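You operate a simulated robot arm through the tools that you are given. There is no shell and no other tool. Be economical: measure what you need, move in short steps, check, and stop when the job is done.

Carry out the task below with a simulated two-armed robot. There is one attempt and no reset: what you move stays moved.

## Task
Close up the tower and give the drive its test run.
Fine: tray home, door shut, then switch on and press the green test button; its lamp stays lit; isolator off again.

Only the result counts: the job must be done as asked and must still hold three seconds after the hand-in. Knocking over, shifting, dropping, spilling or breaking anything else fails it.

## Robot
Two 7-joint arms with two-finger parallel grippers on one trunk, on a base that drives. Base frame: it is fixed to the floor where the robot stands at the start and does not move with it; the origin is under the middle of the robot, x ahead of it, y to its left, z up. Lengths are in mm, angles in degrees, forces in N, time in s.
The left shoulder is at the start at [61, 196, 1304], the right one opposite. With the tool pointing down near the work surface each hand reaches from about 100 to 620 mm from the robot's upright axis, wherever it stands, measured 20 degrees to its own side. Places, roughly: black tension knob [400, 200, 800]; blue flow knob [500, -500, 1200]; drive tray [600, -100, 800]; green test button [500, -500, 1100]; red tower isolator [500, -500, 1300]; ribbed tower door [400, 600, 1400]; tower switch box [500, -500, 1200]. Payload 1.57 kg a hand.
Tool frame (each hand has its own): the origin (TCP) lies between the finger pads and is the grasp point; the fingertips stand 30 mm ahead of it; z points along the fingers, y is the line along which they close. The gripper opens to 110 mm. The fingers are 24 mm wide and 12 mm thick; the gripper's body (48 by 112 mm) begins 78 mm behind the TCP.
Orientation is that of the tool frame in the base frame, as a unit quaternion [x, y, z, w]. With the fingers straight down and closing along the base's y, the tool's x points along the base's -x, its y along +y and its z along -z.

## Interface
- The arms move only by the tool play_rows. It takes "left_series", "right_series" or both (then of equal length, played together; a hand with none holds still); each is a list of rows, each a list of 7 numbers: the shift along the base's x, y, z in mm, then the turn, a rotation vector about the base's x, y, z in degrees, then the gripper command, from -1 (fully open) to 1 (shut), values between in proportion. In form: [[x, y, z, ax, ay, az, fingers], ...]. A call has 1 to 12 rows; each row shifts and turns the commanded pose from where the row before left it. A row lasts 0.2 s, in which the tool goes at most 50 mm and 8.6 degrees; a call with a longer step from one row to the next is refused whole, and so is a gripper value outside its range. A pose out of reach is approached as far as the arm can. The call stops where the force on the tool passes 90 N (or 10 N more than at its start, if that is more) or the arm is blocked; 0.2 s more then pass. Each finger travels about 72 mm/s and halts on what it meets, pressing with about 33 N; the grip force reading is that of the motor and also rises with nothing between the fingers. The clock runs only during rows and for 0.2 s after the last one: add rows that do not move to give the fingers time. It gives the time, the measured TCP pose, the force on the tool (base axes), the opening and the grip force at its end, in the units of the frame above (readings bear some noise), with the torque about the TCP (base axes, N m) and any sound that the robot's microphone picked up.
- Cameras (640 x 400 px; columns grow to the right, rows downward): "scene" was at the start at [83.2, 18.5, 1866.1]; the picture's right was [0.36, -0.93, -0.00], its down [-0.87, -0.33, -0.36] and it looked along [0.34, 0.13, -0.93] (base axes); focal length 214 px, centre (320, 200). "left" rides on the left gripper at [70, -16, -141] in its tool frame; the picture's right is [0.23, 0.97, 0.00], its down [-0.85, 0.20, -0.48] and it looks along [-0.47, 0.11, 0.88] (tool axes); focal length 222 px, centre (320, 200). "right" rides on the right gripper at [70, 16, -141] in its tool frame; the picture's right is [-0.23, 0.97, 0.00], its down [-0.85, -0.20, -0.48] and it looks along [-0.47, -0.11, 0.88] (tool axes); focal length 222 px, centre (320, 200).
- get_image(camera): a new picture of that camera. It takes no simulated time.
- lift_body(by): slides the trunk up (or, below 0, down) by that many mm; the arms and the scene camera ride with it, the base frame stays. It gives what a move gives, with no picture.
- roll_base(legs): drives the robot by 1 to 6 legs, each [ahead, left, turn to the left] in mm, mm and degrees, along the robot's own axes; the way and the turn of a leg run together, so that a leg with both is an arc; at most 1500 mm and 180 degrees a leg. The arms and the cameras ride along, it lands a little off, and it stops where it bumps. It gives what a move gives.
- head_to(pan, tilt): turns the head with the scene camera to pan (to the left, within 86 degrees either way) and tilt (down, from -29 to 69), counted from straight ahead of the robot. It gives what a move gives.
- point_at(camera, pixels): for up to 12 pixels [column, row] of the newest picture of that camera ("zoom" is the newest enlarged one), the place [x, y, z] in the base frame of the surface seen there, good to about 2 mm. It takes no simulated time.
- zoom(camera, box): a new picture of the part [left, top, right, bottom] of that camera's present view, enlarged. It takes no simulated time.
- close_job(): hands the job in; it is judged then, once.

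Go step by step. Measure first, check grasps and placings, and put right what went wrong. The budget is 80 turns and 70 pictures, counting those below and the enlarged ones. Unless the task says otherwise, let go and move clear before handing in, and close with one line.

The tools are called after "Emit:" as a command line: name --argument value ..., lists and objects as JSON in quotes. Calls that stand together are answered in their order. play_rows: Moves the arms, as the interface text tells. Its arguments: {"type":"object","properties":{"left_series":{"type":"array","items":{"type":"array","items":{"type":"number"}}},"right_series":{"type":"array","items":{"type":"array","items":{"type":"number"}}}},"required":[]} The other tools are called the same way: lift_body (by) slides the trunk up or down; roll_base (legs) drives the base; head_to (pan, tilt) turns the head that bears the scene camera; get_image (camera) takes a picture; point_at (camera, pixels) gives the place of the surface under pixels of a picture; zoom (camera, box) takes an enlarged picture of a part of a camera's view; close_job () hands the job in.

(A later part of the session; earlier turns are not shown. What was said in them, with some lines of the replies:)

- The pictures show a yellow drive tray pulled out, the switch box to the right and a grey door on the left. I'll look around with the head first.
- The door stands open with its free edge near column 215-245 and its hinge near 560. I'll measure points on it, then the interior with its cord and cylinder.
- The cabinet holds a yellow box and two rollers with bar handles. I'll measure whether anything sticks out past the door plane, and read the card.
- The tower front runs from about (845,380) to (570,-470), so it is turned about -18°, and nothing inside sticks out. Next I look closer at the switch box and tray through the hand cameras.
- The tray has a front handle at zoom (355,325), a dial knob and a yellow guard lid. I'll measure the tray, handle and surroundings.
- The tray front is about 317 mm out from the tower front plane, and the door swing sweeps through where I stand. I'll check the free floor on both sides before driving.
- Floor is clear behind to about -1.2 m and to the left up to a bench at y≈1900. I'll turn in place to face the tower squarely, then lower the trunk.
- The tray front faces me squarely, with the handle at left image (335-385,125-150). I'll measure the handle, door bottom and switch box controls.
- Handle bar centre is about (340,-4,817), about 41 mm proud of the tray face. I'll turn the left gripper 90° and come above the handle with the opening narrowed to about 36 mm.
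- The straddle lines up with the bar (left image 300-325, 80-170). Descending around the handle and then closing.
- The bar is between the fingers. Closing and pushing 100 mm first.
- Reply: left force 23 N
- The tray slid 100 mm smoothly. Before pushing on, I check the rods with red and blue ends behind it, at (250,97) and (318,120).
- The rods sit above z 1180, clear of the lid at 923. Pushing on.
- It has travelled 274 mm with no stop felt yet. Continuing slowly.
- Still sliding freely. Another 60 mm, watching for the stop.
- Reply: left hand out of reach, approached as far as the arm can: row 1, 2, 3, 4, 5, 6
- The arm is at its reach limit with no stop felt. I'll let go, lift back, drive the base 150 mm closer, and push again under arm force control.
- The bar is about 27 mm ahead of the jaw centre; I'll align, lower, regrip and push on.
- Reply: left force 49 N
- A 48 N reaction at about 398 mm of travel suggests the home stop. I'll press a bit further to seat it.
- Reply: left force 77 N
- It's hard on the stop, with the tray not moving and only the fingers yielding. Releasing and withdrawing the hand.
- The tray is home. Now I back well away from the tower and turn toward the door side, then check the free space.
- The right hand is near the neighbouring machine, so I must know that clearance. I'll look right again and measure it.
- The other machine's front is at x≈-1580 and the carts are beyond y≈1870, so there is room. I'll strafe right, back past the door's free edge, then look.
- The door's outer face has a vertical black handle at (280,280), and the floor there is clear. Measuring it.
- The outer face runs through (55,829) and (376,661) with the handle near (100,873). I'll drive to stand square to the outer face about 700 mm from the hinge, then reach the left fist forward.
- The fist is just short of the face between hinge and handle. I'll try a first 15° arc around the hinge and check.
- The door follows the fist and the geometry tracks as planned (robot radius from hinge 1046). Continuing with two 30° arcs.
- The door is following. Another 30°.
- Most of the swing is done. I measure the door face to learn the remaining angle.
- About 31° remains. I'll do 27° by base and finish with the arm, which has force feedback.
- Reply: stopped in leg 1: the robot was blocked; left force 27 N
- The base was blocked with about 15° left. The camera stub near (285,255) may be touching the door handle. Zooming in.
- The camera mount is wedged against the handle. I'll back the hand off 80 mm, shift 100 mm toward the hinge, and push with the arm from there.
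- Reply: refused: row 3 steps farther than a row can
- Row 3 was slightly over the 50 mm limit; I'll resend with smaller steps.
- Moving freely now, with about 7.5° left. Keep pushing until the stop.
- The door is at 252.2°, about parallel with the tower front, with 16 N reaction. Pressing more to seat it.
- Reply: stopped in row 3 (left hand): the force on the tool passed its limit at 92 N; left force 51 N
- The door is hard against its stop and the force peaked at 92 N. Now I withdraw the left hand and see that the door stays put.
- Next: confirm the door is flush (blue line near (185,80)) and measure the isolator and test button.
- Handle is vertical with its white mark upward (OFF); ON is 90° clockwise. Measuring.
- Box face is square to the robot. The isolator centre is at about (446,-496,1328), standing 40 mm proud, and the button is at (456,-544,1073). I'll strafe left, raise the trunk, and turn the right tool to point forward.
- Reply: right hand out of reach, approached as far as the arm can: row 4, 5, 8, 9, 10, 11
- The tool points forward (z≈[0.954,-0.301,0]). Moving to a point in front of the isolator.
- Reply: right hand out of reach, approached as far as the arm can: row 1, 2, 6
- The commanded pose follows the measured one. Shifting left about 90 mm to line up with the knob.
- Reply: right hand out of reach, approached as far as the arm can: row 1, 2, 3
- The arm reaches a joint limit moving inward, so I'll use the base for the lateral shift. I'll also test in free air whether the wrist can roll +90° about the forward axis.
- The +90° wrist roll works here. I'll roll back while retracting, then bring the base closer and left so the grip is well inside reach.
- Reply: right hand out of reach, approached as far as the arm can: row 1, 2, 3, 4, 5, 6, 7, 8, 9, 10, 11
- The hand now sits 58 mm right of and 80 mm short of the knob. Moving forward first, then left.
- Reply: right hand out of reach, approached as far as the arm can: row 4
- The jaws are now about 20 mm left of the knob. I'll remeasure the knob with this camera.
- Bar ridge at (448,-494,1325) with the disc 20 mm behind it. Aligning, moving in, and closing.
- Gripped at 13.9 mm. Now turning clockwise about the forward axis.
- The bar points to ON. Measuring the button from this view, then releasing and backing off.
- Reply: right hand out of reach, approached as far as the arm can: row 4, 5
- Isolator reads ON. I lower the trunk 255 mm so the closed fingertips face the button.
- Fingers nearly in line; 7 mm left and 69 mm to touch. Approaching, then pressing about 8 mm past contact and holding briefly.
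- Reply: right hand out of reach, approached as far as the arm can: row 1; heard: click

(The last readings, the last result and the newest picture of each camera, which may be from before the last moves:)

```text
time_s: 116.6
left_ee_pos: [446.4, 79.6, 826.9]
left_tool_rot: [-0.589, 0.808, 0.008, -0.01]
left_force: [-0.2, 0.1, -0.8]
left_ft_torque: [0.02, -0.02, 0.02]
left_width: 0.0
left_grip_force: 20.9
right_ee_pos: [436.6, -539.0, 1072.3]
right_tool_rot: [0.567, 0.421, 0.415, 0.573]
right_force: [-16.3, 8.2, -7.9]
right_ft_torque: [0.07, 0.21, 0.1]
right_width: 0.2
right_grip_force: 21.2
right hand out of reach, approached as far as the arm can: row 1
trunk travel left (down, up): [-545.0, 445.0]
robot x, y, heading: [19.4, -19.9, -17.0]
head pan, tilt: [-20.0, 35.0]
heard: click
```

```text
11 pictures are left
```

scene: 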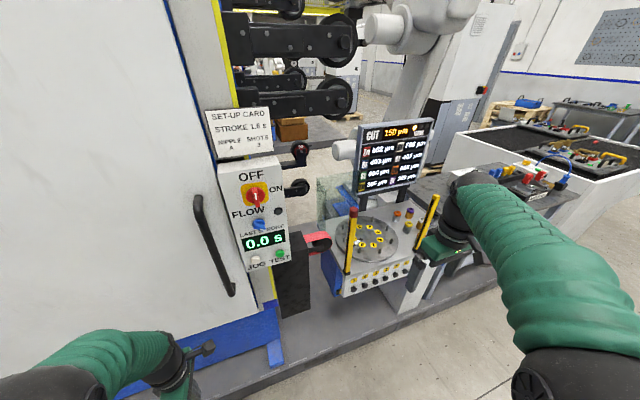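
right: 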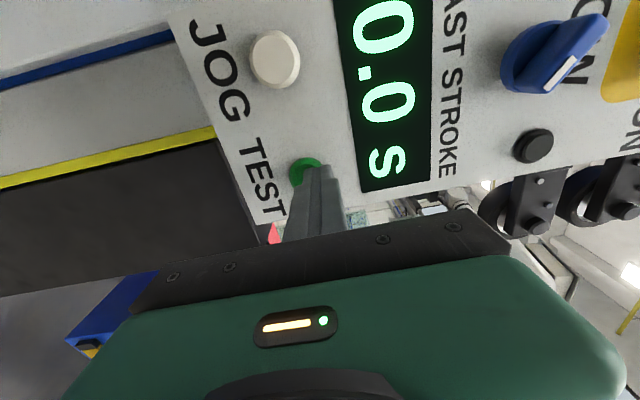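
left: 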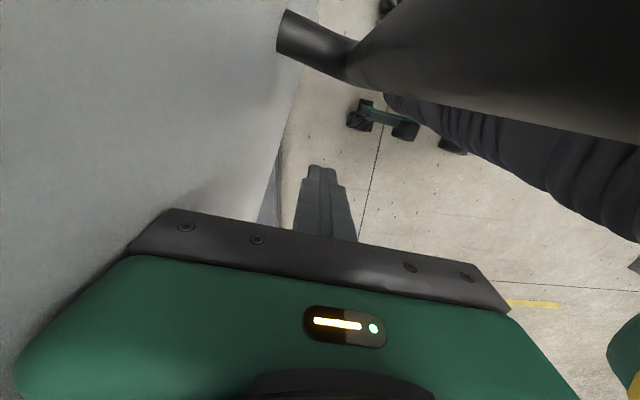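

A click was heard. Backing off and letting a little time pass to see the lamp.

Emit:
play_rows --right_series '[[-14, 4, 0, 0, 0, 0, 1], [-28, 9, 0, 0, 0, 0, 1], [-28, 9, 0, 0, 0, 0, 1], [0, 0, 0, 0, 0, 0, 1], [0, 0, 0, 0, 0, 0, 1], [0, 0, 0, 0, 0, 0, 1], [0, 0, 0, 0, 0, 0, 1], [0, 0, 0, 0, 0, 0, 1], [0, 0, 0, 0, 0, 0, 1]]'

Emit:
get_image --camera "right"

```text
time_s: 118.6
left_ee_pos: [448.8, 78.8, 826.1]
left_tool_rot: [-0.589, 0.808, 0.01, -0.011]
left_force: [0.3, -0.3, 0.2]
left_ft_torque: [-0.03, -0.02, 0.01]
left_width: 0.1
left_grip_force: 21.8
right_ee_pos: [368.1, -518.5, 1074.2]
right_tool_rot: [0.568, 0.421, 0.416, 0.572]
right_force: [0.2, 0.6, 0.3]
right_ft_torque: [0.01, 0.0, 0.01]
right_width: 0.1
right_grip_force: 21.2
trunk travel left (down, up): [-545.0, 445.0]
robot x, y, heading: [17.1, -18.3, -17.4]
head pan, tilt: [-20.0, 35.0]
```

```text
10 pictures are left
```

right: 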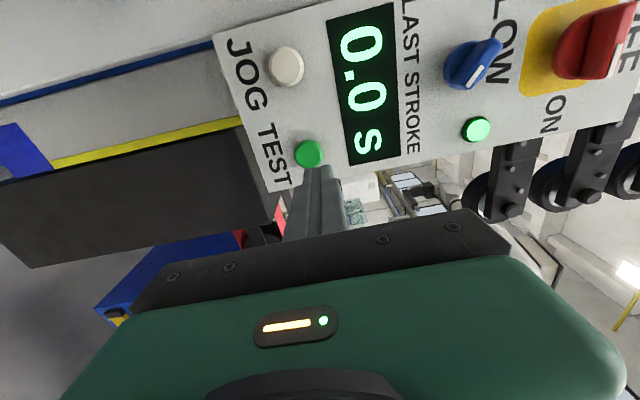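

The test lamp (475,130) is now lit green. Raising the trunk to return to the isolator.

Emit:
lift_body --by 253

Emit:
play_rows --right_series '[[18, 11, -1, 0, 0, 0, 0.1], [18, 20, -1, 0, 0, 0, 0.1], [0, 5, 0, 0, 0, 0, 0.1], [0, 0, 0, 0, 0, 0, 0.1]]'

Emit:
get_image --camera "right"

```text
time_s: 121.2
left_ee_pos: [447.9, 79.6, 1079.2]
left_tool_rot: [-0.589, 0.808, 0.009, -0.01]
left_force: [-1.0, 0.6, 0.2]
left_ft_torque: [0.04, 0.02, -0.01]
left_width: 0.0
left_grip_force: 21.3
right_ee_pos: [368.4, -518.5, 1327.1]
right_tool_rot: [0.567, 0.421, 0.416, 0.573]
right_force: [-0.3, 0.2, 0.5]
right_ft_torque: [-0.02, -0.03, 0.0]
right_width: 0.0
right_grip_force: 21.4
trunk travel left (down, up): [-798.0, 192.0]
robot x, y, heading: [20.3, -18.8, -17.0]
head pan, tilt: [-20.0, 35.0]
```

```text
time_s: 122.2
left_ee_pos: [448.7, 79.1, 1079.3]
left_tool_rot: [-0.589, 0.808, 0.009, -0.009]
left_force: [-0.2, -1.0, -0.1]
left_ft_torque: [-0.01, 0.02, 0.03]
left_width: 0.0
left_grip_force: 21.2
right_ee_pos: [409.0, -487.7, 1327.4]
right_tool_rot: [0.567, 0.422, 0.416, 0.572]
right_force: [0.3, -0.1, 1.1]
right_ft_torque: [-0.02, -0.02, 0.03]
right_width: 49.7
right_grip_force: 0.1
right hand out of reach, approached as far as the arm can: row 2, 3
trunk travel left (down, up): [-798.0, 192.0]
robot x, y, heading: [17.5, -19.9, -17.2]
head pan, tilt: [-20.0, 35.0]
```

```text
9 pictures are left
```

right: 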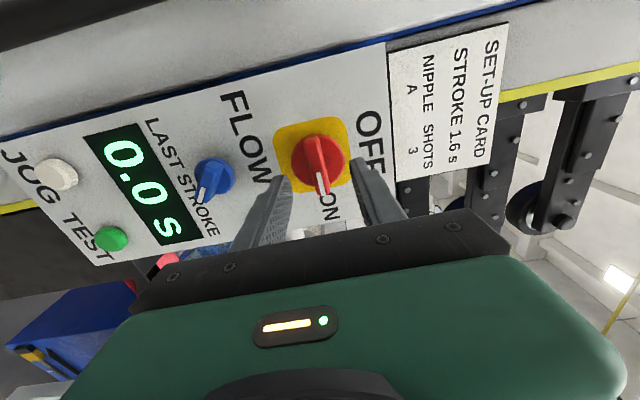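

The jaws straddle the bar squarely. Moving in and closing.

Emit:
play_rows --right_series '[[12, -2.5, -1, 0, 0, 0, 0.1], [12, -2.5, -1, 0, 0, 0, 0.1], [0, 0, 0, 0, 0, 0, 0.1], [0, 0, 0, 0, 0, 0, 1], [0, 0, 0, 0, 0, 0, 1], [0, 0, 0, 0, 0, 0, 1]]'

```text
time_s: 123.7
left_ee_pos: [447.5, 78.9, 1079.6]
left_tool_rot: [-0.589, 0.808, 0.008, -0.01]
left_force: [-0.1, -0.8, 0.1]
left_ft_torque: [-0.03, -0.01, 0.01]
left_width: 0.0
left_grip_force: 21.9
right_ee_pos: [432.1, -491.3, 1325.7]
right_tool_rot: [0.566, 0.422, 0.416, 0.573]
right_force: [0.0, -0.1, 3.5]
right_ft_torque: [0.03, 0.13, 0.31]
right_width: 14.0
right_grip_force: 30.2
trunk travel left (down, up): [-798.0, 192.0]
robot x, y, heading: [21.0, -18.8, -17.4]
head pan, tilt: [-20.0, 35.0]
```

Gripped at 14 mm. Turning back 90° counter-clockwise to OFF.

Emit:
play_rows --right_series '[[0, 0, 0, -7.9, 2.45, 0, 1], [0, 0, 0, -7.9, 2.45, 0, 1], [0, 0, 0, -7.9, 2.45, 0, 1], [0, 0, 0, -7.9, 2.45, 0, 1], [0, 0, 0, -7.9, 2.45, 0, 1], [0, 0, 0, -7.9, 2.45, 0, 1], [0, 0, 0, -7.9, 2.45, 0, 1], [0, 0, 0, -7.9, 2.45, 0, 1], [0, 0, 0, -7.9, 2.45, 0, 1], [0, 0, 0, -7.9, 2.45, 0, 1], [0, 0, 0, -6.7, 2.1, 0, 1], [0, 0, 0, 0, 0, 0, 1]]'

Emit:
get_image --camera "right"

```text
time_s: 126.2
left_ee_pos: [447.7, 79.1, 1079.2]
left_tool_rot: [-0.588, 0.809, 0.009, -0.011]
left_force: [-0.3, -0.2, -0.9]
left_ft_torque: [0.0, -0.02, -0.03]
left_width: 0.2
left_grip_force: 21.5
right_ee_pos: [433.0, -492.0, 1324.7]
right_tool_rot: [0.103, 0.698, -0.108, 0.7]
right_force: [5.6, -5.7, 12.8]
right_ft_torque: [0.03, -1.1, -0.49]
right_width: 13.9
right_grip_force: 30.3
trunk travel left (down, up): [-798.0, 192.0]
robot x, y, heading: [17.4, -19.5, -17.2]
head pan, tilt: [-20.0, 35.0]
```

```text
8 pictures are left
```

right: 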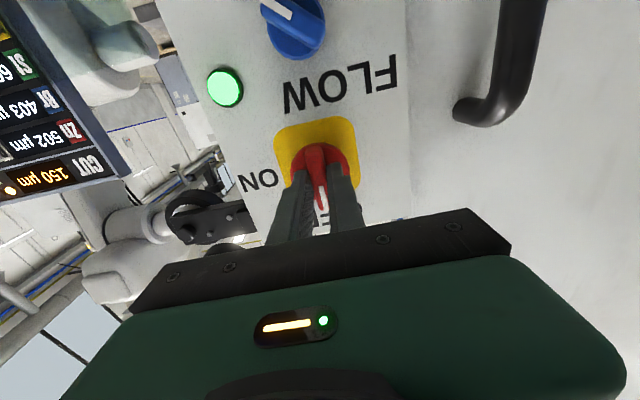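

The isolator is back at OFF and the lamp is still lit. Releasing and backing straight out, then driving the base back.

Emit:
play_rows --right_series '[[0, 0, 0, 0, 0, 0, 0.1], [0, 0, 0, 0, 0, 0, 0.1], [0, 0, 0, 0, 0, 0, 0.1], [-24, 7.4, 0, 0, 0, 0, 0.1], [-24, 7.4, 0, 0, 0, 0, 0.1], [0, 0, 0, 0, 0, 0, 0.1]]'

Emit:
roll_base --legs '[[-250, 0, 0]]'

Emit:
head_to --pan 0 --tilt 25

Emit:
get_image --camera "scene"

Emit:
get_image --camera "right"

```text
time_s: 127.7
left_ee_pos: [449.7, 79.1, 1078.1]
left_tool_rot: [-0.589, 0.808, 0.01, -0.011]
left_force: [0.6, 0.0, -0.1]
left_ft_torque: [-0.03, 0.01, 0.04]
left_width: 0.1
left_grip_force: 21.2
right_ee_pos: [397.2, -496.1, 1327.0]
right_tool_rot: [0.103, 0.699, -0.107, 0.699]
right_force: [-0.2, -0.4, -0.2]
right_ft_torque: [0.02, -0.01, 0.01]
right_width: 49.4
right_grip_force: 0.0
right hand out of reach, approached as far as the arm can: row 5
trunk travel left (down, up): [-798.0, 192.0]
robot x, y, heading: [19.1, -17.5, -17.4]
head pan, tilt: [-20.0, 35.0]
```

```text
time_s: 129.5
left_ee_pos: [210.1, 153.5, 1078.8]
left_tool_rot: [-0.59, 0.807, 0.011, -0.011]
left_force: [-0.6, -1.1, -0.1]
left_ft_torque: [0.05, 0.0, -0.02]
left_width: 0.0
left_grip_force: 21.5
right_ee_pos: [161.8, -421.0, 1325.9]
right_tool_rot: [0.102, 0.7, -0.106, 0.699]
right_force: [0.2, -0.4, 0.0]
right_ft_torque: [-0.01, 0.02, 0.01]
right_width: 49.7
right_grip_force: 0.2
trunk travel left (down, up): [-798.0, 192.0]
robot x, y, heading: [-222.0, 54.7, -17.0]
head pan, tilt: [-20.0, 35.0]
```

```text
time_s: 130.3
left_ee_pos: [206.6, 155.3, 1080.4]
left_tool_rot: [-0.59, 0.807, 0.008, -0.01]
left_force: [0.9, -0.5, -0.7]
left_ft_torque: [-0.01, -0.02, -0.01]
left_width: 0.0
left_grip_force: 21.0
right_ee_pos: [154.0, -419.3, 1328.8]
right_tool_rot: [0.101, 0.699, -0.106, 0.7]
right_force: [0.2, 0.1, 0.1]
right_ft_torque: [0.01, 0.0, -0.01]
right_width: 49.3
right_grip_force: 0.1
trunk travel left (down, up): [-798.0, 192.0]
robot x, y, heading: [-218.7, 60.3, -16.9]
head pan, tilt: [0.0, 25.0]
```

```text
7 pictures are left
```

scene: 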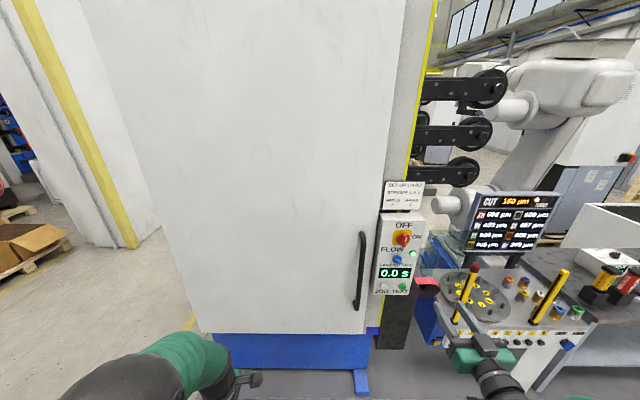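

```text
6 pictures are left
```

right: 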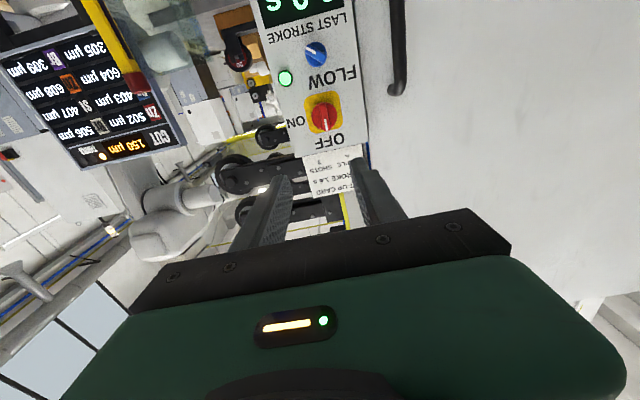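

The door is shut, the isolator is OFF and the lamp is lit. One last check that the door plane is still closed.

Emit:
point_at --camera "scene" --pixels '[[150, 100], [250, 100], [350, 150], [380, 100], [220, 300], [398, 100]]'

Emit:
zoom --camera "scene" --box '[340, 180, 450, 310]'

```text
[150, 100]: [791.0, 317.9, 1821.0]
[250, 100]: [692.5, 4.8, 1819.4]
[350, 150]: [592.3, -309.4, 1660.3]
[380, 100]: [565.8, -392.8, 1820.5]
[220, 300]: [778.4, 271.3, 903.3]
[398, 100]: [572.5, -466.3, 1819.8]
```

```text
3.08 times, centred on (395, 245) of scene
```

zoom: 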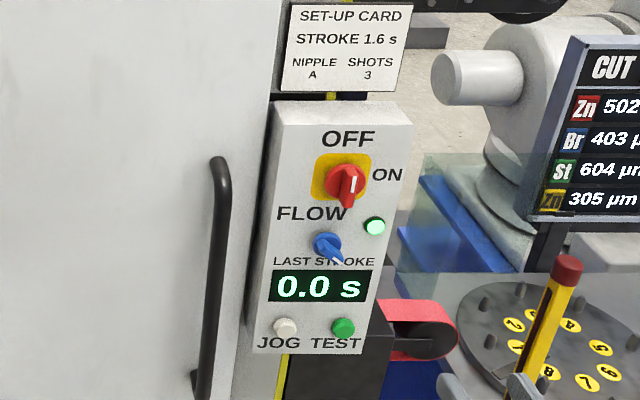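

The door plane is unchanged at 252.4°, the lamp is lit, the isolator is at OFF, and both hands are clear. Handing in.

Emit:
close_job

```text
The job is handed in.
```

The job is handed in: the tray is home, the door is shut, the green test button has been pressed with its lamp still lit, and the isolator is back at OFF.
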